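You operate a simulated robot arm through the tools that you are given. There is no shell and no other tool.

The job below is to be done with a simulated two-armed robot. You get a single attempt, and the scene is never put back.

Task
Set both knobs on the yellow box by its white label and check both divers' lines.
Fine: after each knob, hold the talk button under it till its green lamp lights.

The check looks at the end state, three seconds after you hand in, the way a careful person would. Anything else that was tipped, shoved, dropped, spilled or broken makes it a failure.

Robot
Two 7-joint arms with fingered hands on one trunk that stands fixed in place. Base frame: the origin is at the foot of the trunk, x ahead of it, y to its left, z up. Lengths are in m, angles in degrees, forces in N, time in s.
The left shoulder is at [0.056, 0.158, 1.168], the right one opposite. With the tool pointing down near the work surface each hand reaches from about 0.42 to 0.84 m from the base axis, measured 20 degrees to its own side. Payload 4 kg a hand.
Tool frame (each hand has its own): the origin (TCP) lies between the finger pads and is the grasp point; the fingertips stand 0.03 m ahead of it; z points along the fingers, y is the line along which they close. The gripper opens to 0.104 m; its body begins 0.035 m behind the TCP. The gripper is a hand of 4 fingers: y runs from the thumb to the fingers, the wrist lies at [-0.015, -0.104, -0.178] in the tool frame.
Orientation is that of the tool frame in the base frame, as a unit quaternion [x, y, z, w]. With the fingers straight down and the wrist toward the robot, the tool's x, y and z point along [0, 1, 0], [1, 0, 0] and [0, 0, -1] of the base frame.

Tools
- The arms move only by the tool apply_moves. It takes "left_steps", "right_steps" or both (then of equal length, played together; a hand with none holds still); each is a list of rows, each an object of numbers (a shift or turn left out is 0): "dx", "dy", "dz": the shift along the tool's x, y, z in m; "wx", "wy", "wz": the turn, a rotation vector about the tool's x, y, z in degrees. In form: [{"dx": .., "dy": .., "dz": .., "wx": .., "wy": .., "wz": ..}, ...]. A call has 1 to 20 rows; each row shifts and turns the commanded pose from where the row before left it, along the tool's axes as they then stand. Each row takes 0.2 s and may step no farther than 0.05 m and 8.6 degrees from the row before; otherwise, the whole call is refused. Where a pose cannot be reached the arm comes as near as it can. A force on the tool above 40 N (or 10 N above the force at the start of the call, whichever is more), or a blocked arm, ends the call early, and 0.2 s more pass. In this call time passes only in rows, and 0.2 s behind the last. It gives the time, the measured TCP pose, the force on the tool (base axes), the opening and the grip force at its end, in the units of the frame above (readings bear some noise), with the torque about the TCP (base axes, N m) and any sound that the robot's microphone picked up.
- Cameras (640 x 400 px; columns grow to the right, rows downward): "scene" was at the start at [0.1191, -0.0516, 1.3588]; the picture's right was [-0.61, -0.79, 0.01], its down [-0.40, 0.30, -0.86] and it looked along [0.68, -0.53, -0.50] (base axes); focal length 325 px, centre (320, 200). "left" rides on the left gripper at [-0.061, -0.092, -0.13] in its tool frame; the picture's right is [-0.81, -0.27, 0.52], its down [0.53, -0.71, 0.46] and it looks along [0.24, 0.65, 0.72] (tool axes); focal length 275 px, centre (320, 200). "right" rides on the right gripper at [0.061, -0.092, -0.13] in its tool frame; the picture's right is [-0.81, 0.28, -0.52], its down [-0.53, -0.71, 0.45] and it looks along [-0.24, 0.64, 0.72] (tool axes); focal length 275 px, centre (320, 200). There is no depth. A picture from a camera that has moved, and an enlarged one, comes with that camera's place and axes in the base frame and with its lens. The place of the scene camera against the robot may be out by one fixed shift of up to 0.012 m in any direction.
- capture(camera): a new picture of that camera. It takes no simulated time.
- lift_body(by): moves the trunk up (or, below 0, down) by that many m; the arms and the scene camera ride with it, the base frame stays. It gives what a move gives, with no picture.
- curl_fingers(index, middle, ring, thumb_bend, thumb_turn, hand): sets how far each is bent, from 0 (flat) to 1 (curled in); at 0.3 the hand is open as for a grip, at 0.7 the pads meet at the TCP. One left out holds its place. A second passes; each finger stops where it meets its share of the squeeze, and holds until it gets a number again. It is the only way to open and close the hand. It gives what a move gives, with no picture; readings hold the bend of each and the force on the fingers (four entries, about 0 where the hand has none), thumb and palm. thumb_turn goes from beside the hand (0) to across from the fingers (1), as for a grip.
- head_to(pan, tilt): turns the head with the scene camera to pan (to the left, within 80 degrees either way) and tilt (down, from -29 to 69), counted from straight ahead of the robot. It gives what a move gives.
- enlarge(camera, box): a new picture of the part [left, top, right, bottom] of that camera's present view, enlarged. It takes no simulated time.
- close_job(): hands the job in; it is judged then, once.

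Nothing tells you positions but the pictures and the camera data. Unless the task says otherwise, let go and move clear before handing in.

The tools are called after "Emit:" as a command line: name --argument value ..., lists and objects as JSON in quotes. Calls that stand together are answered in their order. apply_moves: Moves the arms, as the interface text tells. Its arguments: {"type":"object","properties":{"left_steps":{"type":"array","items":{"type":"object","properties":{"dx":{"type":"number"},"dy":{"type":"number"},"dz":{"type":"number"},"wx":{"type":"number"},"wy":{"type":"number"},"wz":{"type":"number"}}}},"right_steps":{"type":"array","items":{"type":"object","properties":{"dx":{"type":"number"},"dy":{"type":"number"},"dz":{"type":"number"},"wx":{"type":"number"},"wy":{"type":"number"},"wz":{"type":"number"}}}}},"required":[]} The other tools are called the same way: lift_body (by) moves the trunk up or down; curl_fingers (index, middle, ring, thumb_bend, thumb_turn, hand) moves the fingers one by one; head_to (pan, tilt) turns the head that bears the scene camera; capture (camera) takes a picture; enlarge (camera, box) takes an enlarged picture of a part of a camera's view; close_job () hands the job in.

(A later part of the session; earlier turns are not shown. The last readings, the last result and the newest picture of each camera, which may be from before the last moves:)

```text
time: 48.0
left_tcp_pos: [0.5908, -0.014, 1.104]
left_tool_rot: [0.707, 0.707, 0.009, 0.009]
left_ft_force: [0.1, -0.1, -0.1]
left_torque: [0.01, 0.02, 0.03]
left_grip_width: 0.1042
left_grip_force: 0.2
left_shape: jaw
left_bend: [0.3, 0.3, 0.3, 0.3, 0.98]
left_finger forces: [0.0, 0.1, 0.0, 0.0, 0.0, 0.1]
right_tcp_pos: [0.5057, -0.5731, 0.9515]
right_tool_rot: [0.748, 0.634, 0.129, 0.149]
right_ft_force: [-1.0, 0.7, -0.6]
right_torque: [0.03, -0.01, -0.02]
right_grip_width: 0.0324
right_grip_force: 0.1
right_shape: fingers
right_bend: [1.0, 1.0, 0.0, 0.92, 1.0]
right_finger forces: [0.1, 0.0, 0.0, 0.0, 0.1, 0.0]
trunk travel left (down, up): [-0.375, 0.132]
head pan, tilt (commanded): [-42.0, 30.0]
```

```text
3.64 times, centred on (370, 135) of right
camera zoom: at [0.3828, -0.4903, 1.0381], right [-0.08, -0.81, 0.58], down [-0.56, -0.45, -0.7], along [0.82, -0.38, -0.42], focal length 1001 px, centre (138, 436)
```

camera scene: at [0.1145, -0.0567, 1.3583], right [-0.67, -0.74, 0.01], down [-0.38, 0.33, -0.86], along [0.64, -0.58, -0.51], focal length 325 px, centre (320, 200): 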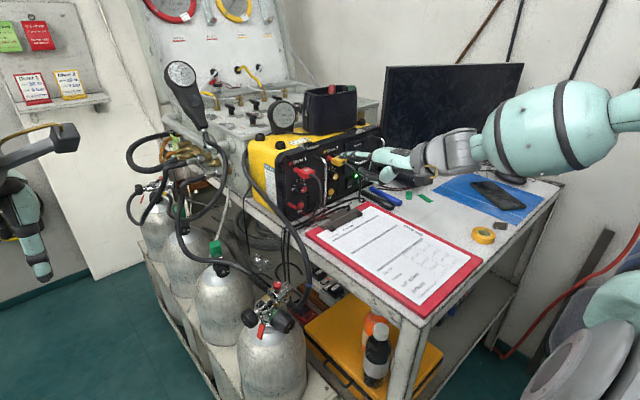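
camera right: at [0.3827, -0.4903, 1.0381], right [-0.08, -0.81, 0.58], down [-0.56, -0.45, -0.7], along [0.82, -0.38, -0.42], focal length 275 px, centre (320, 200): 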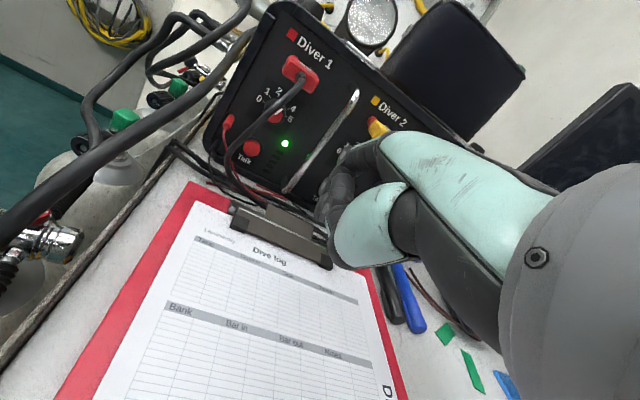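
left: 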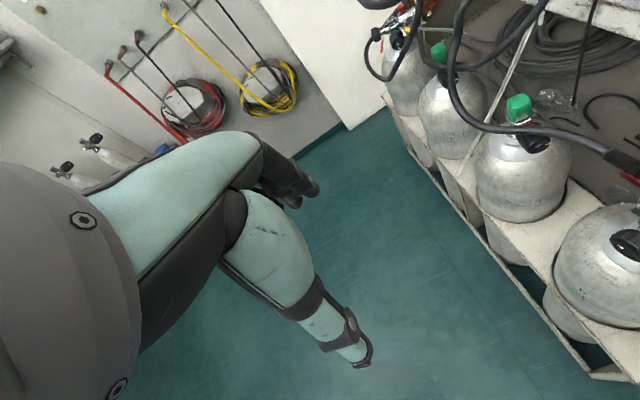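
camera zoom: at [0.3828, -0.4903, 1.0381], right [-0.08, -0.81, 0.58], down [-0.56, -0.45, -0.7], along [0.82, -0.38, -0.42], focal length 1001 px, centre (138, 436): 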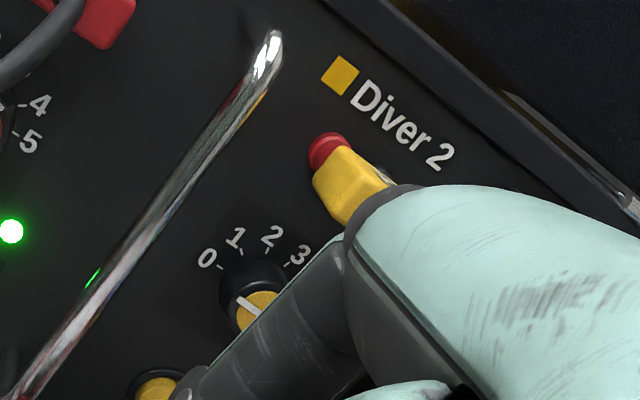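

The ring finger now points forward with everything else tucked. The ring tip is close to cable 2, so I'll first shift left and lower, lining it up with the gap between the handle and knob 2.

Emit:
apply_moves --right_steps '[{"dx": 0.014}, {"dx": 0.014}, {"dy": -0.0046, "dz": 0.0109}, {"dy": -0.0046, "dz": 0.0109}, {"dy": -0.0046, "dz": 0.0109}, {"dy": -0.0046, "dz": 0.0109}]'

Emit:
enlarge --camera "scene" --box '[310, 140, 410, 220]'

Emit:
capture --camera "right"

```text
time: 49.4
left_tcp_pos: [0.5915, -0.0153, 1.1027]
left_tool_rot: [0.707, 0.707, 0.009, 0.008]
left_ft_force: [-0.2, -0.1, 0.5]
left_torque: [0.02, 0.0, -0.01]
left_grip_width: 0.104
left_grip_force: 0.0
left_shape: jaw
left_bend: [0.3, 0.3, 0.3, 0.3, 0.98]
left_finger forces: [0.1, 0.0, 0.1, 0.1, 0.0, 0.0]
right_tcp_pos: [0.5112, -0.5442, 0.9049]
right_tool_rot: [0.747, 0.635, 0.13, 0.149]
right_ft_force: [0.4, 0.8, 0.3]
right_torque: [-0.01, -0.02, -0.01]
right_grip_width: 0.0325
right_grip_force: 0.0
right_shape: fingers
right_bend: [1.0, 1.0, 0.0, 0.92, 1.0]
right_finger forces: [0.1, 0.0, 0.0, 0.0, 0.0, 0.0]
trunk travel left (down, up): [-0.375, 0.132]
head pan, tilt (commanded): [-42.0, 30.0]
```

```text
5.00 times, centred on (360, 180) of scene
camera zoom: at [0.1146, -0.057, 1.3582], right [-0.67, -0.74, 0.01], down [-0.38, 0.33, -0.86], along [0.64, -0.58, -0.51], focal length 1627 px, centre (120, 300)
```

zoom: 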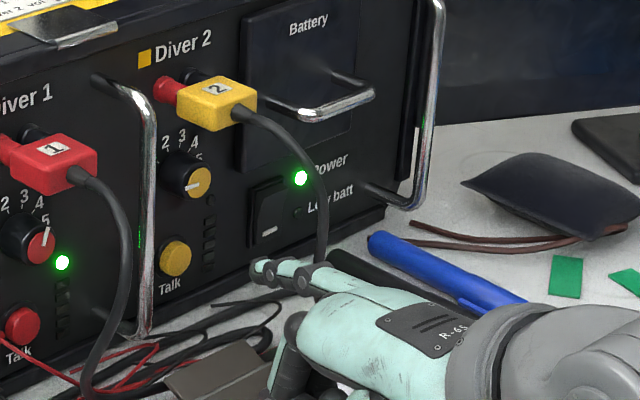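

```text
taken
camera right: at [0.3866, -0.4626, 0.991], right [-0.08, -0.81, 0.58], down [-0.56, -0.45, -0.7], along [0.82, -0.38, -0.42], focal length 275 px, centre (320, 200)
```

right: 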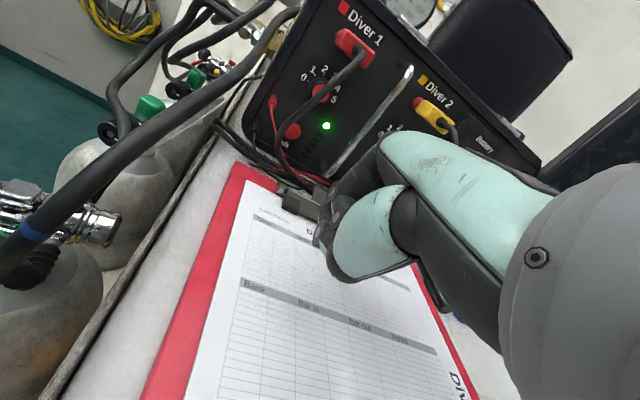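

The ring tip lines up with the gap. I'll move straight forward, stopping short of the handle first.

Emit:
apply_moves --right_steps '[{"dx": 0.002, "dy": 0.0114, "dz": 0.0048}, {"dx": 0.002, "dy": 0.0114, "dz": 0.0048}, {"dx": 0.002, "dy": 0.0114, "dz": 0.0048}, {"dx": 0.002, "dy": 0.0114, "dz": 0.0048}]'

Emit:
enlarge --camera "scene" --box '[310, 150, 390, 210]'

Emit:
enlarge --camera "right" --box '[300, 60, 460, 180]'

```text
time: 50.4
left_tcp_pos: [0.5917, -0.0129, 1.1037]
left_tool_rot: [0.707, 0.707, 0.009, 0.009]
left_ft_force: [0.3, -0.3, 0.1]
left_torque: [-0.02, 0.05, -0.01]
left_grip_width: 0.1039
left_grip_force: 0.1
left_shape: jaw
left_bend: [0.3, 0.3, 0.3, 0.3, 0.98]
left_finger forces: [0.0, 0.0, 0.0, 0.1, 0.1, 0.1]
right_tcp_pos: [0.5615, -0.5443, 0.9035]
right_tool_rot: [0.747, 0.634, 0.129, 0.149]
right_ft_force: [0.2, 0.4, 0.0]
right_torque: [-0.02, -0.01, 0.04]
right_grip_width: 0.0323
right_grip_force: 0.0
right_shape: fingers
right_bend: [1.0, 1.0, 0.0, 0.92, 1.0]
right_finger forces: [0.0, 0.0, 0.1, 0.0, 0.1, 0.1]
trunk travel left (down, up): [-0.375, 0.132]
head pan, tilt (commanded): [-42.0, 30.0]
```

```text
6.67 times, centred on (350, 180) of scene
camera zoom: at [0.1153, -0.0569, 1.3582], right [-0.67, -0.74, 0.01], down [-0.38, 0.33, -0.86], along [0.64, -0.58, -0.51], focal length 2169 px, centre (120, 333)
```

zoom: 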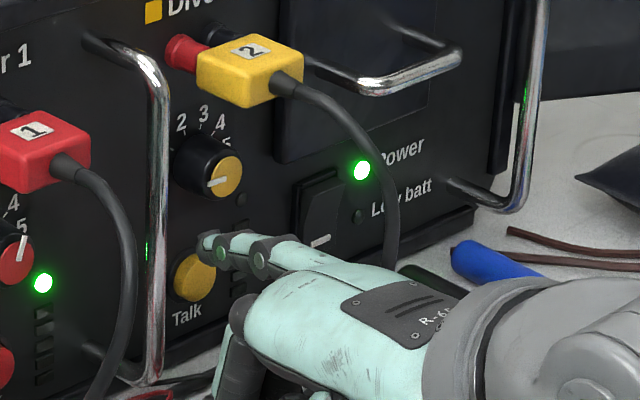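

```text
3.33 times, centred on (380, 120) of right
camera zoom: at [0.4377, -0.4614, 0.9903], right [-0.08, -0.81, 0.58], down [-0.56, -0.45, -0.7], along [0.82, -0.38, -0.42], focal length 918 px, centre (120, 467)
```

zoom: 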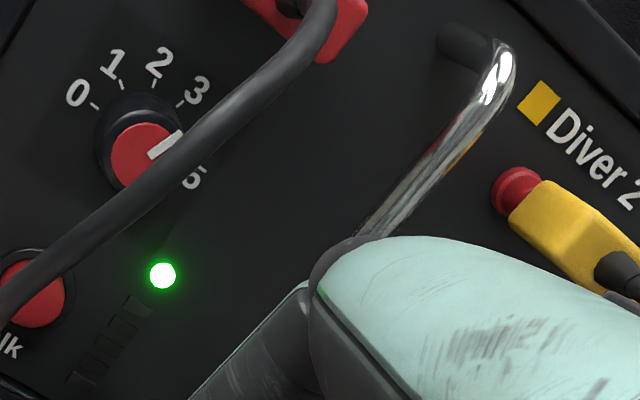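

Emit:
apply_moves --right_steps '[{"dx": 0.002, "dy": 0.0115, "dz": 0.0049}, {"dx": 0.002, "dy": 0.0115, "dz": 0.0049}, {"dx": 0.002, "dy": 0.0105, "dz": 0.0045}]'

Emit:
enlarge --camera "scene" --box '[320, 155, 380, 200]'

Emit:
enlarge --camera "scene" --box '[290, 130, 410, 220]'

```text
time: 51.2
left_tcp_pos: [0.5909, -0.014, 1.1032]
left_tool_rot: [0.707, 0.707, 0.009, 0.01]
left_ft_force: [0.3, 0.3, 0.3]
left_torque: [0.02, 0.01, -0.03]
left_grip_width: 0.1042
left_grip_force: 0.1
left_shape: jaw
left_bend: [0.3, 0.3, 0.3, 0.3, 0.98]
left_finger forces: [0.1, 0.0, 0.0, 0.0, 0.1, 0.1]
right_tcp_pos: [0.5977, -0.5443, 0.9034]
right_tool_rot: [0.748, 0.634, 0.13, 0.151]
right_ft_force: [-2.9, -1.6, 0.4]
right_torque: [0.1, -0.08, -0.19]
right_grip_width: 0.0325
right_grip_force: 1.2
right_shape: fingers
right_bend: [1.0, 1.0, 0.0, 0.92, 1.0]
right_finger forces: [0.0, 0.0, 2.1, 0.0, 0.1, 0.1]
trunk travel left (down, up): [-0.375, 0.132]
head pan, tilt (commanded): [-42.0, 30.0]
```

```text
8.89 times, centred on (350, 178) of scene
camera zoom: at [0.1143, -0.0573, 1.3583], right [-0.67, -0.74, 0.01], down [-0.38, 0.34, -0.86], along [0.64, -0.58, -0.51], focal length 2892 px, centre (53, 400)
```

zoom: 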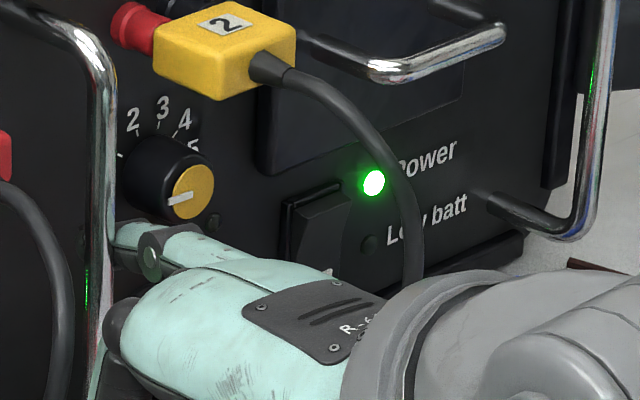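

```text
4.44 times, centred on (350, 175) of scene
camera zoom: at [0.1143, -0.0573, 1.3583], right [-0.67, -0.74, 0.01], down [-0.38, 0.34, -0.86], along [0.64, -0.58, -0.51], focal length 1446 px, centre (187, 311)
```

zoom: 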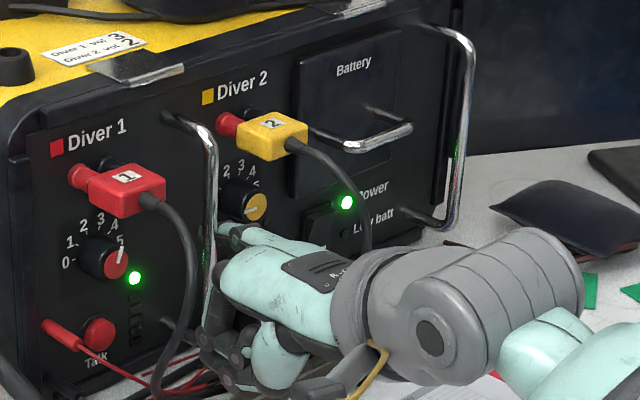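

The ring tip touched the panel, so I'll back off a few millimetres.

Emit:
apply_moves --right_steps '[{"dx": -0.0008, "dy": -0.0046, "dz": -0.0019}, {"dx": -0.002}]'

Emit:
enlarge --camera "scene" --box '[325, 165, 365, 195]'

```text
time: 51.8
left_tcp_pos: [0.5915, -0.014, 1.1046]
left_tool_rot: [0.707, 0.707, 0.008, 0.008]
left_ft_force: [0.0, 0.5, -0.3]
left_torque: [0.0, 0.01, 0.01]
left_grip_width: 0.1039
left_grip_force: 0.2
left_shape: jaw
left_bend: [0.3, 0.3, 0.3, 0.3, 0.98]
left_finger forces: [0.1, 0.0, 0.0, 0.0, 0.0, 0.1]
right_tcp_pos: [0.5928, -0.5449, 0.9039]
right_tool_rot: [0.747, 0.634, 0.13, 0.149]
right_ft_force: [0.8, 0.5, 0.6]
right_torque: [0.0, -0.01, 0.02]
right_grip_width: 0.0324
right_grip_force: 0.9
right_shape: fingers
right_bend: [1.0, 1.0, 0.0, 0.92, 1.0]
right_finger forces: [0.0, 0.1, 0.0, 0.1, 0.0, 0.0]
trunk travel left (down, up): [-0.375, 0.132]
head pan, tilt (commanded): [-42.0, 30.0]
```

```text
13.33 times, centred on (345, 180) of scene
camera zoom: at [0.1145, -0.0569, 1.3583], right [-0.67, -0.74, 0.01], down [-0.38, 0.33, -0.86], along [0.64, -0.58, -0.51], focal length 4339 px, centre (-13, 467)
```

zoom: 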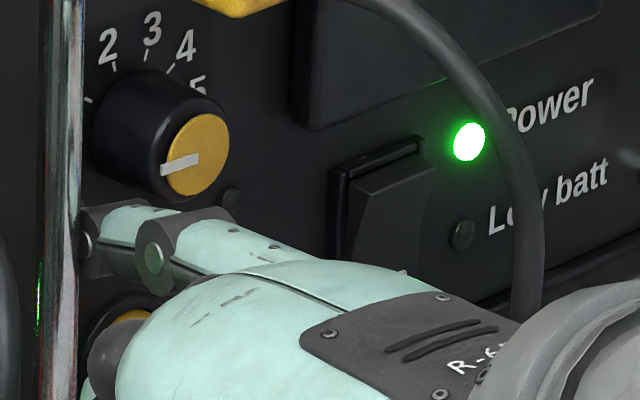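

Clear now. The ring finger sits lower-left of knob 2, so I'll move right in small steps until it touches.

Emit:
apply_moves --right_steps '[{"dx": -0.003, "dy": 0.0004, "dz": 0.0002}, {"dx": -0.003, "dy": 0.0004, "dz": 0.0002}, {"dx": -0.003, "dy": 0.0004, "dz": 0.0002}]'

Emit:
enlarge --camera "scene" --box '[325, 165, 365, 195]'

```text
time: 52.6
left_tcp_pos: [0.5925, -0.0132, 1.1032]
left_tool_rot: [0.707, 0.707, 0.008, 0.008]
left_ft_force: [-0.4, 0.4, -0.3]
left_torque: [-0.02, 0.01, 0.02]
left_grip_width: 0.104
left_grip_force: 0.1
left_shape: jaw
left_bend: [0.3, 0.3, 0.3, 0.3, 0.98]
left_finger forces: [0.1, 0.0, 0.1, 0.1, 0.0, 0.0]
right_tcp_pos: [0.5927, -0.5534, 0.9036]
right_tool_rot: [0.747, 0.635, 0.13, 0.15]
right_ft_force: [0.3, 0.4, 0.2]
right_torque: [0.04, 0.02, -0.01]
right_grip_width: 0.0325
right_grip_force: 0.1
right_shape: fingers
right_bend: [1.0, 1.0, 0.0, 0.92, 1.0]
right_finger forces: [0.0, 0.0, 0.0, 0.0, 0.1, 0.0]
trunk travel left (down, up): [-0.375, 0.132]
head pan, tilt (commanded): [-42.0, 30.0]
```

```text
13.33 times, centred on (345, 180) of scene
camera zoom: at [0.1148, -0.0569, 1.3582], right [-0.67, -0.74, 0.01], down [-0.38, 0.33, -0.86], along [0.64, -0.58, -0.51], focal length 4339 px, centre (-13, 467)
```

zoom: 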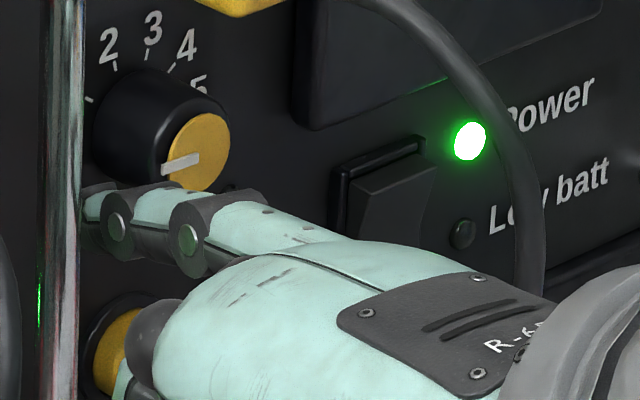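

Emit:
apply_moves --right_steps '[{"dx": -0.0015, "dy": 0.0002, "dz": 0.0001}, {"dx": -0.0015, "dy": 0.0002, "dz": 0.0001}]'

Emit:
enlarge --camera "scene" --box '[325, 165, 365, 195]'

```text
time: 53.2
left_tcp_pos: [0.591, -0.0137, 1.1037]
left_tool_rot: [0.707, 0.707, 0.007, 0.008]
left_ft_force: [-0.1, 0.3, -0.3]
left_torque: [-0.03, 0.0, 0.0]
left_grip_width: 0.1041
left_grip_force: 0.1
left_shape: jaw
left_bend: [0.3, 0.3, 0.3, 0.3, 0.98]
left_finger forces: [0.0, 0.0, 0.0, 0.1, 0.0, 0.0]
right_tcp_pos: [0.5921, -0.5569, 0.9045]
right_tool_rot: [0.747, 0.634, 0.13, 0.15]
right_ft_force: [-0.2, -0.1, 0.0]
right_torque: [0.02, -0.02, -0.03]
right_grip_width: 0.0327
right_grip_force: 0.1
right_shape: fingers
right_bend: [1.0, 1.0, 0.0, 0.92, 1.0]
right_finger forces: [0.0, 0.1, 0.0, 0.1, 0.0, 0.0]
trunk travel left (down, up): [-0.375, 0.132]
head pan, tilt (commanded): [-42.0, 30.0]
```

```text
13.33 times, centred on (345, 180) of scene
camera zoom: at [0.1147, -0.0569, 1.3582], right [-0.67, -0.74, 0.01], down [-0.38, 0.33, -0.86], along [0.64, -0.58, -0.51], focal length 4339 px, centre (-13, 467)
```

zoom: 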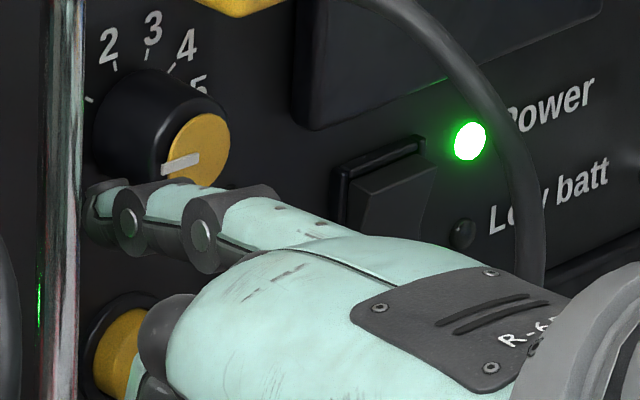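

Emit:
apply_moves --right_steps '[{"dx": -0.0015, "dy": 0.0002, "dz": 0.0001}, {"dx": -0.0015, "dy": 0.0002, "dz": 0.0001}]'

Emit:
enlarge --camera "scene" --box '[325, 165, 365, 195]'

```text
time: 53.8
left_tcp_pos: [0.5919, -0.0144, 1.1039]
left_tool_rot: [0.707, 0.707, 0.008, 0.008]
left_ft_force: [0.1, 0.3, -0.9]
left_torque: [-0.01, -0.01, -0.03]
left_grip_width: 0.1039
left_grip_force: 0.0
left_shape: jaw
left_bend: [0.3, 0.3, 0.3, 0.3, 0.98]
left_finger forces: [0.0, 0.0, 0.1, 0.0, 0.1, 0.1]
right_tcp_pos: [0.5925, -0.5608, 0.904]
right_tool_rot: [0.747, 0.635, 0.128, 0.15]
right_ft_force: [-0.1, 0.5, -0.2]
right_torque: [0.0, 0.0, 0.0]
right_grip_width: 0.0325
right_grip_force: 0.1
right_shape: fingers
right_bend: [1.0, 1.0, 0.0, 0.92, 1.0]
right_finger forces: [0.0, 0.0, 0.0, 0.1, 0.0, 0.0]
trunk travel left (down, up): [-0.375, 0.132]
head pan, tilt (commanded): [-42.0, 30.0]
```

```text
13.33 times, centred on (345, 180) of scene
camera zoom: at [0.1147, -0.0569, 1.3582], right [-0.67, -0.74, 0.01], down [-0.38, 0.33, -0.86], along [0.64, -0.58, -0.51], focal length 4339 px, centre (-13, 467)
```

zoom: 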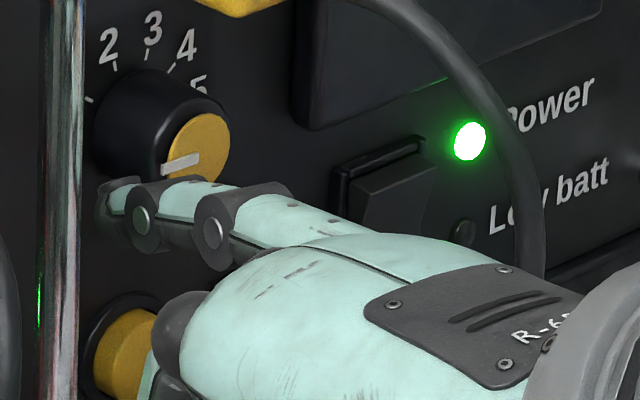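

No contact yet; the finger is at the lower left of the knob. I'll move up in small steps to meet the rim.

Emit:
apply_moves --right_steps '[{"dy": 0.0008, "dz": -0.0018}, {"dy": 0.0008, "dz": -0.0018}]'

Emit:
enlarge --camera "scene" --box '[325, 165, 365, 195]'

```text
time: 54.4
left_tcp_pos: [0.591, -0.0135, 1.1041]
left_tool_rot: [0.707, 0.707, 0.009, 0.009]
left_ft_force: [-1.1, 1.1, -0.4]
left_torque: [0.0, 0.0, -0.02]
left_grip_width: 0.104
left_grip_force: 0.1
left_shape: jaw
left_bend: [0.3, 0.3, 0.3, 0.3, 0.98]
left_finger forces: [0.1, 0.0, 0.0, 0.0, 0.0, 0.0]
right_tcp_pos: [0.5929, -0.5603, 0.9071]
right_tool_rot: [0.748, 0.634, 0.129, 0.15]
right_ft_force: [-0.4, -0.7, 0.2]
right_torque: [0.0, 0.0, 0.03]
right_grip_width: 0.0325
right_grip_force: 0.0
right_shape: fingers
right_bend: [1.0, 1.0, 0.0, 0.92, 1.0]
right_finger forces: [0.0, 0.0, 0.0, 0.0, 0.1, 0.0]
trunk travel left (down, up): [-0.375, 0.132]
head pan, tilt (commanded): [-42.0, 30.0]
```

```text
13.33 times, centred on (345, 180) of scene
camera zoom: at [0.1147, -0.0569, 1.3583], right [-0.67, -0.74, 0.01], down [-0.38, 0.33, -0.86], along [0.64, -0.58, -0.51], focal length 4339 px, centre (-13, 467)
```

zoom: 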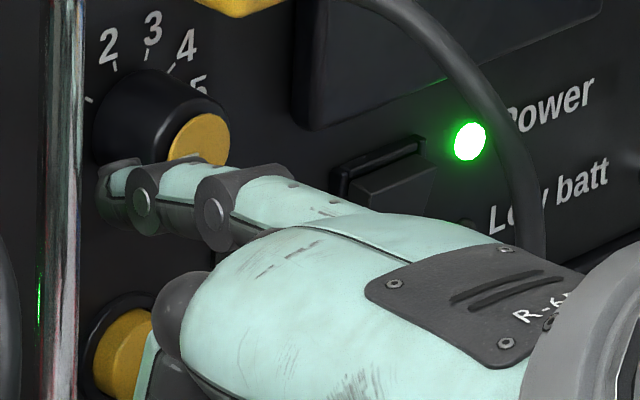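

Emit:
apply_moves --right_steps '[{"dx": -0.0012, "dy": 0.0006, "dz": -0.0009}, {"dx": -0.0012, "dy": 0.0006, "dz": -0.0009}]'

Emit:
enlarge --camera "scene" --box '[325, 165, 365, 195]'

```text
time: 55.0
left_tcp_pos: [0.5924, -0.0144, 1.1048]
left_tool_rot: [0.707, 0.708, 0.01, 0.008]
left_ft_force: [-0.4, 0.0, -0.6]
left_torque: [0.02, -0.01, 0.01]
left_grip_width: 0.1041
left_grip_force: 0.1
left_shape: jaw
left_bend: [0.3, 0.3, 0.3, 0.3, 0.98]
left_finger forces: [0.0, 0.0, 0.0, 0.1, 0.1, 0.0]
right_tcp_pos: [0.5938, -0.564, 0.9097]
right_tool_rot: [0.747, 0.635, 0.13, 0.149]
right_ft_force: [0.2, 0.4, 0.1]
right_torque: [0.01, -0.05, 0.0]
right_grip_width: 0.0327
right_grip_force: 0.0
right_shape: fingers
right_bend: [1.0, 1.0, 0.0, 0.92, 1.0]
right_finger forces: [0.1, 0.0, 0.0, 0.0, 0.1, 0.0]
trunk travel left (down, up): [-0.375, 0.132]
head pan, tilt (commanded): [-42.0, 30.0]
```

```text
13.33 times, centred on (345, 180) of scene
camera zoom: at [0.1147, -0.0569, 1.3582], right [-0.67, -0.74, 0.01], down [-0.38, 0.33, -0.86], along [0.64, -0.58, -0.51], focal length 4339 px, centre (-13, 467)
```

zoom: 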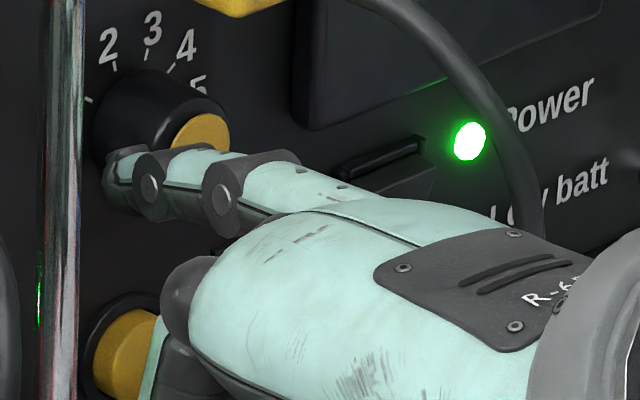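

The ring finger sits a bit left of where I'd assumed, so it's only now reaching the rim. I'll lower it slightly, press right onto the lower-left rim and read contact.

Emit:
apply_moves --right_steps '[{"dy": -0.0015, "dz": 0.0035}, {"dy": -0.0014, "dz": 0.0034}, {"dx": -0.0025, "dy": 0.0004, "dz": 0.0002}, {"dx": -0.002, "dy": 0.0003, "dz": 0.0001}]'

Emit:
enlarge --camera "scene" --box '[325, 165, 365, 195]'

```text
time: 56.0
left_tcp_pos: [0.5919, -0.0148, 1.1037]
left_tool_rot: [0.707, 0.708, 0.009, 0.008]
left_ft_force: [-1.0, -0.3, 0.4]
left_torque: [-0.05, -0.01, -0.01]
left_grip_width: 0.104
left_grip_force: 0.0
left_shape: jaw
left_bend: [0.3, 0.3, 0.3, 0.3, 0.98]
left_finger forces: [0.1, 0.1, 0.0, 0.0, 0.0, 0.0]
right_tcp_pos: [0.5926, -0.5683, 0.9018]
right_tool_rot: [0.747, 0.635, 0.129, 0.15]
right_ft_force: [0.0, 0.8, 0.0]
right_torque: [0.0, 0.01, 0.01]
right_grip_width: 0.0329
right_grip_force: 0.0
right_shape: fingers
right_bend: [1.0, 1.0, 0.0, 0.92, 1.0]
right_finger forces: [0.0, 0.0, 0.1, 0.1, 0.0, 0.0]
trunk travel left (down, up): [-0.375, 0.132]
head pan, tilt (commanded): [-42.0, 30.0]
```

```text
13.33 times, centred on (345, 180) of scene
camera zoom: at [0.1147, -0.0569, 1.3582], right [-0.67, -0.74, 0.01], down [-0.38, 0.33, -0.86], along [0.64, -0.58, -0.51], focal length 4339 px, centre (-13, 467)
```

zoom: 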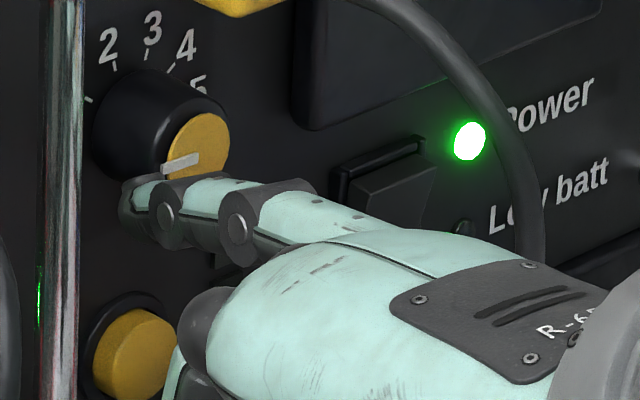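

Emit:
apply_moves --right_steps '[{"dx": -0.0008, "dy": 0.0007, "dz": -0.0014}, {"dy": 0.0008, "dz": -0.0018}]'

Emit:
enlarge --camera "scene" --box '[325, 165, 365, 195]'

```text
time: 56.6
left_tcp_pos: [0.5908, -0.0139, 1.1027]
left_tool_rot: [0.707, 0.707, 0.008, 0.008]
left_ft_force: [-0.2, 0.6, -0.2]
left_torque: [0.03, -0.06, -0.03]
left_grip_width: 0.1039
left_grip_force: 0.1
left_shape: jaw
left_bend: [0.3, 0.3, 0.3, 0.3, 0.98]
left_finger forces: [0.1, 0.1, 0.0, 0.0, 0.0, 0.1]
right_tcp_pos: [0.5938, -0.5678, 0.9058]
right_tool_rot: [0.747, 0.634, 0.129, 0.15]
right_ft_force: [0.2, -0.3, 0.3]
right_torque: [0.01, 0.0, 0.04]
right_grip_width: 0.0326
right_grip_force: 0.0
right_shape: fingers
right_bend: [1.0, 1.0, 0.0, 0.92, 1.0]
right_finger forces: [0.0, 0.0, 0.0, 0.0, 0.0, 0.0]
trunk travel left (down, up): [-0.375, 0.132]
head pan, tilt (commanded): [-42.0, 30.0]
```

```text
13.33 times, centred on (345, 180) of scene
camera zoom: at [0.1147, -0.0568, 1.3582], right [-0.67, -0.74, 0.01], down [-0.38, 0.33, -0.86], along [0.64, -0.58, -0.51], focal length 4339 px, centre (-13, 467)
```

zoom: 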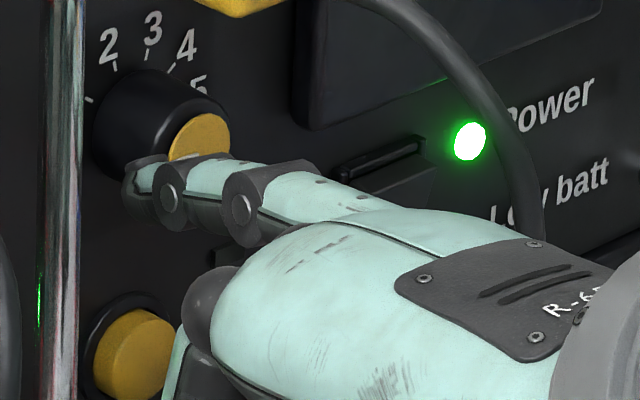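

Emit:
apply_moves --right_steps '[{"dy": 0.0006, "dz": -0.0014}, {"dy": 0.0006, "dz": -0.0014}]'

Emit:
enlarge --camera "scene" --box '[325, 165, 365, 195]'

```text
time: 57.2
left_tcp_pos: [0.5916, -0.0143, 1.1034]
left_tool_rot: [0.707, 0.707, 0.008, 0.009]
left_ft_force: [0.5, -0.3, -0.4]
left_torque: [-0.01, 0.04, 0.0]
left_grip_width: 0.1038
left_grip_force: 0.1
left_shape: jaw
left_bend: [0.3, 0.3, 0.3, 0.3, 0.98]
left_finger forces: [0.1, 0.1, 0.0, 0.0, 0.1, 0.0]
right_tcp_pos: [0.5931, -0.5686, 0.9095]
right_tool_rot: [0.747, 0.634, 0.13, 0.15]
right_ft_force: [0.5, 0.3, -0.3]
right_torque: [0.0, 0.03, -0.04]
right_grip_width: 0.0329
right_grip_force: 0.1
right_shape: fingers
right_bend: [1.0, 1.0, 0.0, 0.92, 1.0]
right_finger forces: [0.1, 0.0, 0.0, 0.0, 0.1, 0.1]
trunk travel left (down, up): [-0.375, 0.132]
head pan, tilt (commanded): [-42.0, 30.0]
```

```text
13.33 times, centred on (345, 180) of scene
camera zoom: at [0.1148, -0.0568, 1.3582], right [-0.67, -0.74, 0.01], down [-0.38, 0.33, -0.86], along [0.64, -0.58, -0.51], focal length 4339 px, centre (-13, 467)
```

zoom: 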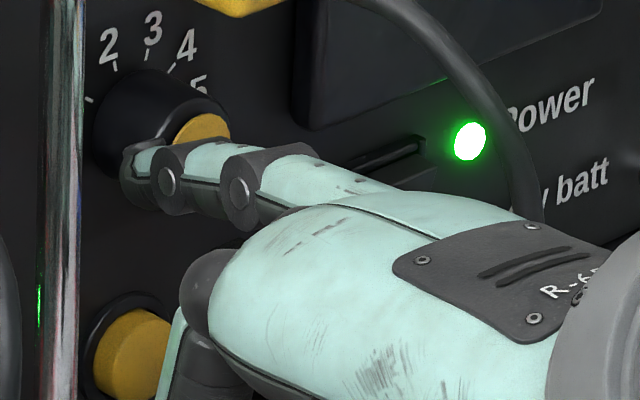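

I see it now. The ring finger is shorter than the index, so the earlier touch was the handle's front, and the tip is still in front of the knob. I'll centre it in the gap, lower it, then go about 2 cm deeper.

Emit:
apply_moves --right_steps '[{"dx": 0.0035}, {"dx": 0.0035}, {"dy": -0.0024, "dz": 0.0058}, {"dy": -0.0024, "dz": 0.0058}, {"dx": 0.0012, "dy": 0.0067, "dz": 0.0028}, {"dx": 0.0012, "dy": 0.0067, "dz": 0.0028}]'

Emit:
enlarge --camera "scene" --box '[325, 165, 365, 195]'

Emit:
enlarge --camera "scene" --box '[300, 140, 400, 230]'

```text
time: 58.6
left_tcp_pos: [0.5914, -0.0129, 1.1038]
left_tool_rot: [0.707, 0.707, 0.009, 0.008]
left_ft_force: [0.1, -0.4, 0.3]
left_torque: [0.01, 0.01, -0.01]
left_grip_width: 0.1041
left_grip_force: 0.0
left_shape: jaw
left_bend: [0.3, 0.3, 0.3, 0.3, 0.98]
left_finger forces: [0.1, 0.0, 0.0, 0.0, 0.1, 0.1]
right_tcp_pos: [0.6093, -0.5616, 0.8969]
right_tool_rot: [0.747, 0.635, 0.129, 0.15]
right_ft_force: [0.2, -0.5, -0.1]
right_torque: [0.01, 0.02, -0.05]
right_grip_width: 0.0327
right_grip_force: 0.0
right_shape: fingers
right_bend: [1.0, 1.0, 0.0, 0.92, 1.0]
right_finger forces: [0.0, 0.0, 0.1, 0.0, 0.0, 0.1]
trunk travel left (down, up): [-0.375, 0.132]
head pan, tilt (commanded): [-42.0, 30.0]
```

```text
13.33 times, centred on (345, 180) of scene
camera zoom: at [0.115, -0.0569, 1.3582], right [-0.67, -0.74, 0.01], down [-0.38, 0.33, -0.86], along [0.64, -0.58, -0.51], focal length 4339 px, centre (-13, 467)
```

zoom: 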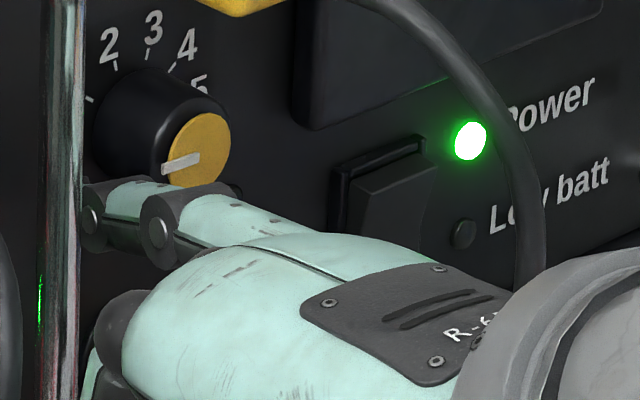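

```text
4.44 times, centred on (350, 185) of scene
camera zoom: at [0.115, -0.0569, 1.3582], right [-0.67, -0.74, 0.01], down [-0.38, 0.33, -0.86], along [0.64, -0.58, -0.51], focal length 1446 px, centre (187, 267)
```

zoom: 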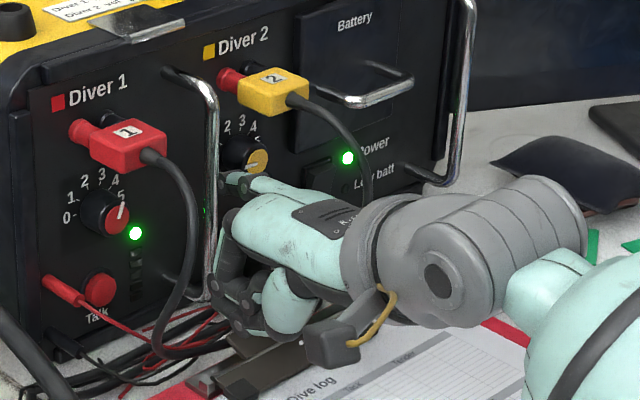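

Emit:
apply_moves --right_steps '[{"dx": 0.0006, "dy": 0.0036, "dz": 0.0015}, {"dx": 0.0006, "dy": 0.0036, "dz": 0.0015}]'

Emit:
enlarge --camera "scene" --box '[325, 165, 365, 195]'

```text
time: 59.2
left_tcp_pos: [0.5896, -0.0131, 1.1048]
left_tool_rot: [0.707, 0.707, 0.011, 0.01]
left_ft_force: [0.1, 0.2, -0.3]
left_torque: [-0.01, -0.05, -0.03]
left_grip_width: 0.1038
left_grip_force: 0.0
left_shape: jaw
left_bend: [0.3, 0.3, 0.3, 0.3, 0.98]
left_finger forces: [0.1, 0.0, 0.0, 0.0, 0.0, 0.0]
right_tcp_pos: [0.6148, -0.5626, 0.8993]
right_tool_rot: [0.747, 0.635, 0.13, 0.15]
right_ft_force: [-13.0, 1.4, 2.3]
right_torque: [-0.18, -0.71, -0.44]
right_grip_width: 0.0327
right_grip_force: 5.8
right_shape: fingers
right_bend: [1.0, 1.0, 0.02, 0.92, 1.0]
right_finger forces: [0.1, 0.0, 12.8, 0.1, 0.0, 0.0]
trunk travel left (down, up): [-0.375, 0.132]
head pan, tilt (commanded): [-42.0, 30.0]
```

```text
13.33 times, centred on (345, 180) of scene
camera zoom: at [0.1119, -0.0566, 1.3585], right [-0.67, -0.74, 0.01], down [-0.38, 0.33, -0.86], along [0.64, -0.58, -0.51], focal length 4339 px, centre (-13, 467)
```

zoom: 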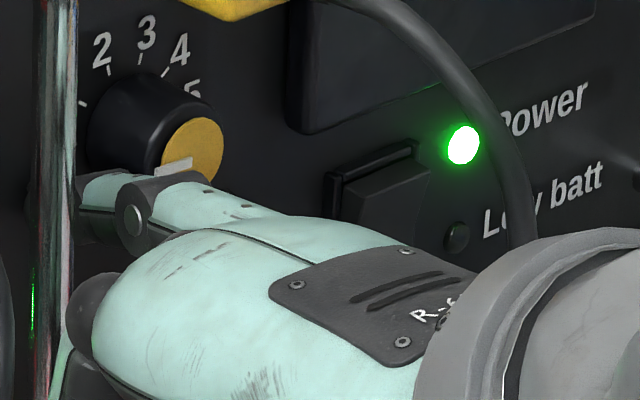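

The ring tip hit the panel with 13 N. I'll back off 6 mm at once and check the box hasn't moved.

Emit:
apply_moves --right_steps '[{"dx": -0.0005, "dy": -0.0027, "dz": -0.0012}, {"dx": -0.0005, "dy": -0.0027, "dz": -0.0012}]'

Emit:
enlarge --camera "scene" --box '[325, 165, 365, 195]'

Emit:
enlarge --camera "scene" --box '[294, 174, 318, 192]'

```text
time: 59.8
left_tcp_pos: [0.5903, -0.0135, 1.1048]
left_tool_rot: [0.707, 0.707, 0.01, 0.008]
left_ft_force: [0.2, 0.7, -0.2]
left_torque: [0.02, 0.01, 0.0]
left_grip_width: 0.1043
left_grip_force: 0.0
left_shape: jaw
left_bend: [0.3, 0.3, 0.3, 0.3, 0.98]
left_finger forces: [0.0, 0.0, 0.1, 0.0, 0.1, 0.0]
right_tcp_pos: [0.6108, -0.5605, 0.8976]
right_tool_rot: [0.747, 0.634, 0.13, 0.151]
right_ft_force: [-0.3, 0.3, 0.2]
right_torque: [-0.06, 0.02, 0.0]
right_grip_width: 0.0327
right_grip_force: 0.0
right_shape: fingers
right_bend: [1.0, 1.0, 0.0, 0.92, 1.0]
right_finger forces: [0.0, 0.0, 0.0, 0.1, 0.0, 0.1]
trunk travel left (down, up): [-0.375, 0.132]
head pan, tilt (commanded): [-42.0, 30.0]
```

```text
13.33 times, centred on (345, 180) of scene
camera zoom: at [0.114, -0.0568, 1.3583], right [-0.67, -0.74, 0.01], down [-0.38, 0.33, -0.86], along [0.64, -0.58, -0.51], focal length 4339 px, centre (-13, 467)
```

zoom: 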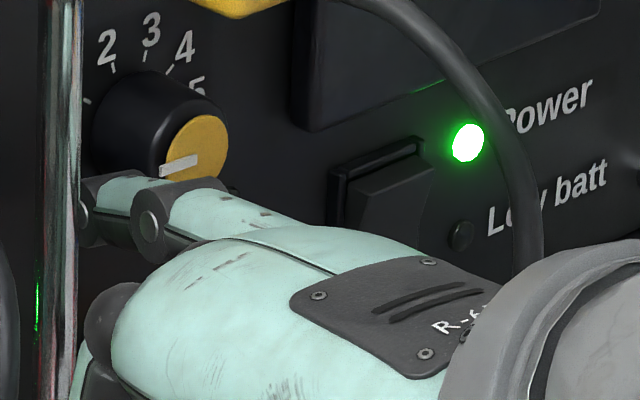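

```text
16.00 times, centred on (306, 183) of scene
camera zoom: at [0.114, -0.0568, 1.3583], right [-0.67, -0.74, 0.01], down [-0.38, 0.33, -0.86], along [0.64, -0.58, -0.51], focal length 5206 px, centre (544, 472)
```

zoom: 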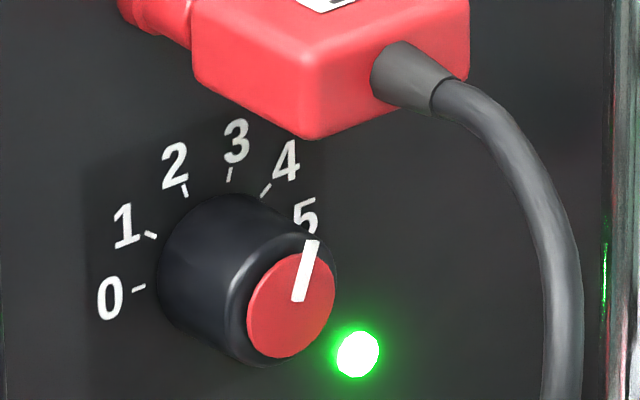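

Nothing moved; knob 1 and its lamp are unchanged. The ring tip is now deep enough beside knob 2. I'll move right in small steps to contact.

Emit:
apply_moves --right_steps '[{"dx": -0.003, "dy": 0.0004, "dz": 0.0002}, {"dx": -0.003, "dy": 0.0004, "dz": 0.0002}, {"dx": -0.002, "dy": 0.0003, "dz": 0.0001}]'

Emit:
enlarge --camera "scene" --box '[325, 165, 365, 195]'

```text
time: 60.6
left_tcp_pos: [0.5916, -0.0145, 1.103]
left_tool_rot: [0.707, 0.708, 0.009, 0.009]
left_ft_force: [-0.7, 0.0, 0.6]
left_torque: [-0.01, 0.0, -0.03]
left_grip_width: 0.1041
left_grip_force: 0.1
left_shape: jaw
left_bend: [0.3, 0.3, 0.3, 0.3, 0.98]
left_finger forces: [0.0, 0.0, 0.1, 0.0, 0.1, 0.0]
right_tcp_pos: [0.6109, -0.5686, 0.8973]
right_tool_rot: [0.747, 0.635, 0.13, 0.149]
right_ft_force: [-0.4, -1.4, 0.5]
right_torque: [-0.02, 0.02, -0.01]
right_grip_width: 0.0324
right_grip_force: 0.2
right_shape: fingers
right_bend: [1.0, 1.0, 0.0, 0.92, 1.0]
right_finger forces: [0.0, 0.0, 0.1, 0.1, 0.0, 0.0]
trunk travel left (down, up): [-0.375, 0.132]
head pan, tilt (commanded): [-42.0, 30.0]
```

```text
13.33 times, centred on (345, 180) of scene
camera zoom: at [0.1149, -0.0569, 1.3582], right [-0.67, -0.74, 0.01], down [-0.38, 0.33, -0.86], along [0.64, -0.58, -0.51], focal length 4339 px, centre (-13, 467)
```

zoom: 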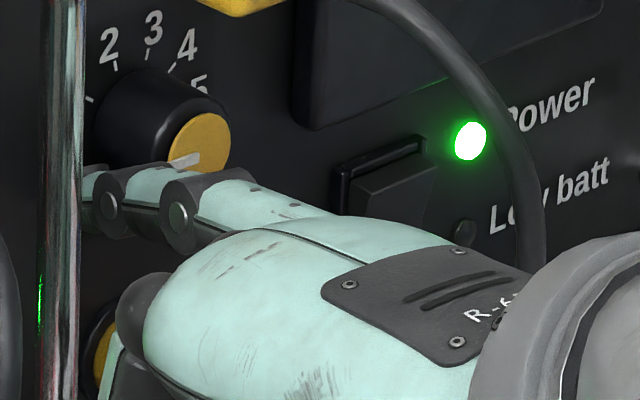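

Emit:
apply_moves --right_steps '[{"dx": -0.0015, "dy": 0.0002, "dz": 0.0001}, {"dx": -0.0015, "dy": 0.0002, "dz": 0.0001}]'

Emit:
enlarge --camera "scene" --box '[325, 165, 365, 195]'

```text
time: 61.2
left_tcp_pos: [0.5914, -0.0138, 1.1037]
left_tool_rot: [0.707, 0.707, 0.008, 0.009]
left_ft_force: [-0.6, -0.1, -0.3]
left_torque: [0.0, 0.0, 0.02]
left_grip_width: 0.104
left_grip_force: 0.1
left_shape: jaw
left_bend: [0.3, 0.3, 0.3, 0.3, 0.98]
left_finger forces: [0.1, 0.0, 0.0, 0.0, 0.1, 0.0]
right_tcp_pos: [0.6113, -0.5728, 0.8959]
right_tool_rot: [0.747, 0.634, 0.128, 0.15]
right_ft_force: [0.7, 0.5, 0.0]
right_torque: [-0.02, -0.03, 0.02]
right_grip_width: 0.0327
right_grip_force: 0.3
right_shape: fingers
right_bend: [1.0, 1.0, 0.0, 0.92, 1.0]
right_finger forces: [0.1, 0.1, 0.6, 0.0, 0.1, 0.0]
trunk travel left (down, up): [-0.375, 0.132]
head pan, tilt (commanded): [-42.0, 30.0]
```

```text
13.33 times, centred on (345, 180) of scene
camera zoom: at [0.1148, -0.0568, 1.3582], right [-0.67, -0.74, 0.01], down [-0.38, 0.33, -0.86], along [0.64, -0.58, -0.51], focal length 4339 px, centre (-13, 467)
```

zoom: 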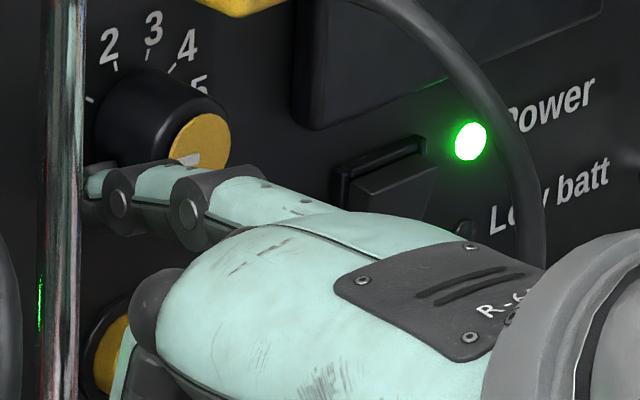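

There's light contact on the ring finger (0.6 N). I'll press slightly and stroke upward along the left rim, which is clockwise.

Emit:
apply_moves --right_steps '[{"dx": -0.0018, "dy": 0.0006, "dz": -0.0009}, {"dx": 0.0008, "dy": 0.0009, "dz": -0.0022}, {"dx": 0.0008, "dy": 0.0009, "dz": -0.0022}]'

Emit:
enlarge --camera "scene" --box '[325, 165, 365, 195]'

```text
time: 62.0
left_tcp_pos: [0.5912, -0.0138, 1.1039]
left_tool_rot: [0.707, 0.707, 0.009, 0.008]
left_ft_force: [-0.5, 0.3, 0.3]
left_torque: [0.0, -0.05, -0.01]
left_grip_width: 0.1038
left_grip_force: 0.1
left_shape: jaw
left_bend: [0.3, 0.3, 0.3, 0.3, 0.98]
left_finger forces: [0.0, 0.0, 0.0, 0.0, 0.0, 0.0]
right_tcp_pos: [0.6112, -0.5705, 0.9048]
right_tool_rot: [0.747, 0.635, 0.129, 0.149]
right_ft_force: [0.1, 1.0, -0.4]
right_torque: [0.02, 0.05, 0.06]
right_grip_width: 0.0325
right_grip_force: 0.7
right_shape: fingers
right_bend: [1.0, 1.0, 0.01, 0.92, 1.0]
right_finger forces: [0.0, 0.0, 1.3, 0.0, 0.0, 0.1]
trunk travel left (down, up): [-0.375, 0.132]
head pan, tilt (commanded): [-42.0, 30.0]
```

```text
13.33 times, centred on (345, 180) of scene
camera zoom: at [0.1149, -0.0568, 1.3582], right [-0.67, -0.74, 0.01], down [-0.38, 0.33, -0.86], along [0.64, -0.58, -0.51], focal length 4339 px, centre (-13, 467)
```

zoom: 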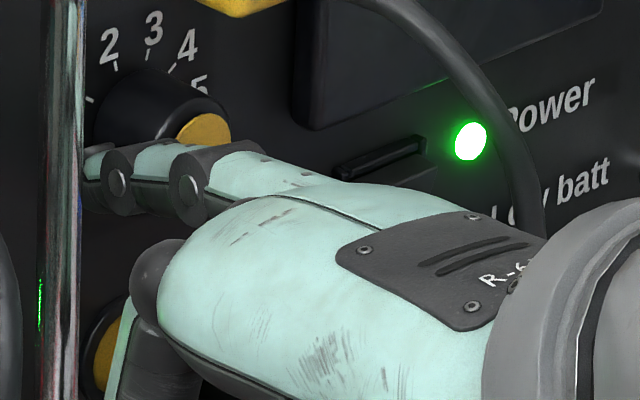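

Emit:
apply_moves --right_steps '[{"dx": -0.0012, "dy": 0.0009, "dz": -0.0018}, {"dx": -0.0003, "dy": 0.0009, "dz": -0.0022}, {"dx": -0.0005, "dy": 0.0009, "dz": -0.0022}]'

Emit:
enlarge --camera "scene" --box '[325, 165, 365, 195]'

```text
time: 62.8
left_tcp_pos: [0.5917, -0.0134, 1.1038]
left_tool_rot: [0.707, 0.707, 0.008, 0.009]
left_ft_force: [0.4, 0.0, 0.0]
left_torque: [0.01, 0.01, -0.01]
left_grip_width: 0.1041
left_grip_force: 0.1
left_shape: jaw
left_bend: [0.3, 0.3, 0.3, 0.3, 0.98]
left_finger forces: [0.1, 0.1, 0.1, 0.0, 0.0, 0.1]
right_tcp_pos: [0.61, -0.5761, 0.9091]
right_tool_rot: [0.746, 0.635, 0.129, 0.15]
right_ft_force: [0.3, 2.5, -0.6]
right_torque: [-0.08, 0.08, 0.22]
right_grip_width: 0.0326
right_grip_force: 1.6
right_shape: fingers
right_bend: [1.0, 1.0, 0.02, 0.92, 1.0]
right_finger forces: [0.1, 0.0, 2.4, 0.0, 0.0, 0.0]
trunk travel left (down, up): [-0.375, 0.132]
head pan, tilt (commanded): [-42.0, 30.0]
```

```text
13.33 times, centred on (345, 180) of scene
camera zoom: at [0.1148, -0.0565, 1.3583], right [-0.67, -0.74, 0.01], down [-0.38, 0.33, -0.86], along [0.64, -0.58, -0.51], focal length 4339 px, centre (-13, 467)
```

zoom: 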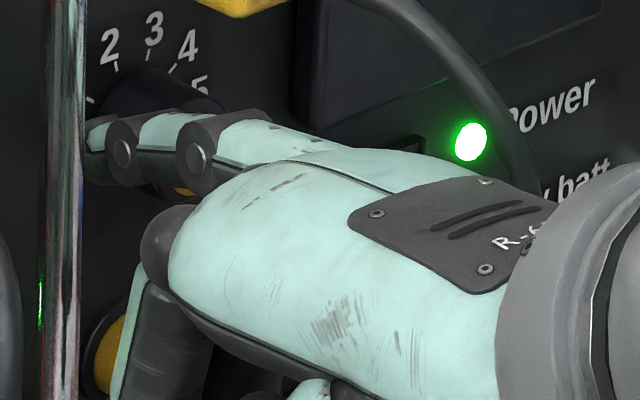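

Emit:
capture --camera "right"

Emit:
enlarge --camera "scene" --box '[300, 140, 400, 220]'

```text
taken
camera right: at [0.4871, -0.4934, 0.9961], right [-0.08, -0.81, 0.58], down [-0.56, -0.45, -0.7], along [0.83, -0.38, -0.42], focal length 275 px, centre (320, 200)
```

right: 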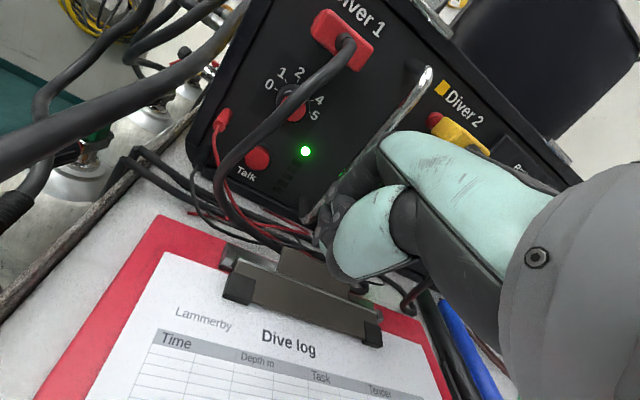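

```text
5.00 times, centred on (350, 180) of scene
camera zoom: at [0.1148, -0.0565, 1.3583], right [-0.67, -0.74, 0.01], down [-0.38, 0.33, -0.86], along [0.64, -0.58, -0.51], focal length 1627 px, centre (170, 300)
```

zoom: 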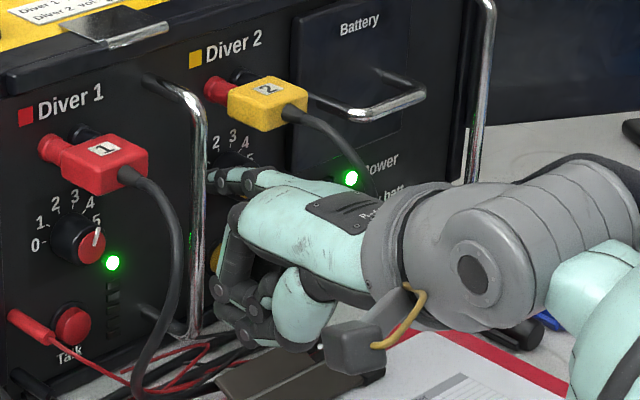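

The finger hides the pointer, so I'll back off left and lower it to look.

Emit:
apply_moves --right_steps '[{"dx": 0.004}, {"dx": 0.005}, {"dy": -0.0025, "dz": 0.006}, {"dy": -0.0025, "dz": 0.006}, {"dy": -0.001, "dz": 0.0025}]'

Emit:
enlarge --camera "scene" --box '[325, 165, 365, 195]'

```text
time: 64.0
left_tcp_pos: [0.5913, -0.0147, 1.103]
left_tool_rot: [0.707, 0.707, 0.009, 0.009]
left_ft_force: [0.4, -0.4, -0.8]
left_torque: [-0.02, -0.03, -0.01]
left_grip_width: 0.104
left_grip_force: 0.1
left_shape: jaw
left_bend: [0.3, 0.3, 0.3, 0.3, 0.98]
left_finger forces: [0.0, 0.1, 0.0, 0.1, 0.0, 0.0]
right_tcp_pos: [0.6123, -0.5661, 0.8936]
right_tool_rot: [0.747, 0.634, 0.13, 0.15]
right_ft_force: [0.7, 0.1, 0.5]
right_torque: [0.03, 0.01, -0.01]
right_grip_width: 0.0325
right_grip_force: 0.0
right_shape: fingers
right_bend: [1.0, 1.0, 0.0, 0.92, 1.0]
right_finger forces: [0.0, 0.0, 0.1, 0.0, 0.0, 0.0]
trunk travel left (down, up): [-0.375, 0.132]
head pan, tilt (commanded): [-42.0, 30.0]
```

```text
13.33 times, centred on (345, 180) of scene
camera zoom: at [0.1148, -0.0568, 1.3582], right [-0.67, -0.74, 0.01], down [-0.38, 0.33, -0.86], along [0.64, -0.58, -0.51], focal length 4339 px, centre (-13, 467)
```

zoom: 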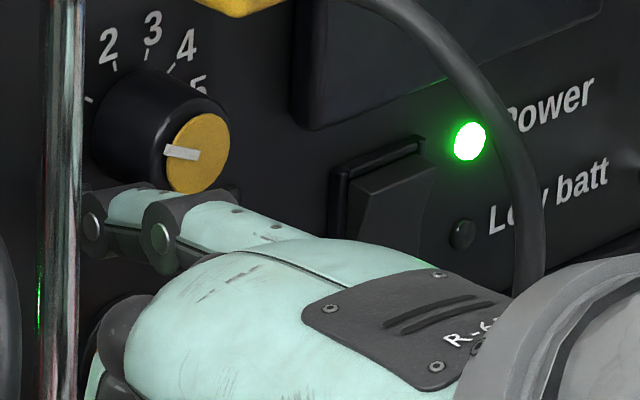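

It turned about 22°, and the pointer is now between 0 and 1. Second stroke with a little more pressure.

Emit:
apply_moves --right_steps '[{"dx": -0.004, "dy": 0.0016, "dz": -0.0021}, {"dx": -0.004, "dy": 0.0016, "dz": -0.0021}, {"dx": -0.003, "dy": 0.001, "dz": -0.0012}, {"dy": 0.0012, "dz": -0.0028}, {"dy": 0.0012, "dz": -0.0028}, {"dy": 0.0012, "dz": -0.0028}]'

```text
time: 65.4
left_tcp_pos: [0.5912, -0.0134, 1.1038]
left_tool_rot: [0.707, 0.707, 0.009, 0.009]
left_ft_force: [0.3, 0.8, -0.5]
left_torque: [0.03, 0.01, 0.0]
left_grip_width: 0.1038
left_grip_force: 0.0
left_shape: jaw
left_bend: [0.3, 0.3, 0.3, 0.3, 0.98]
left_finger forces: [0.1, 0.1, 0.1, 0.0, 0.0, 0.1]
right_tcp_pos: [0.6138, -0.5763, 0.9103]
right_tool_rot: [0.747, 0.634, 0.13, 0.15]
right_ft_force: [-0.5, 3.0, -0.7]
right_torque: [-0.12, -0.05, 0.25]
right_grip_width: 0.0325
right_grip_force: 1.1
right_shape: fingers
right_bend: [1.0, 1.0, 0.01, 0.92, 1.0]
right_finger forces: [0.0, 0.0, 3.0, 0.1, 0.1, 0.0]
trunk travel left (down, up): [-0.375, 0.132]
head pan, tilt (commanded): [-42.0, 30.0]
```

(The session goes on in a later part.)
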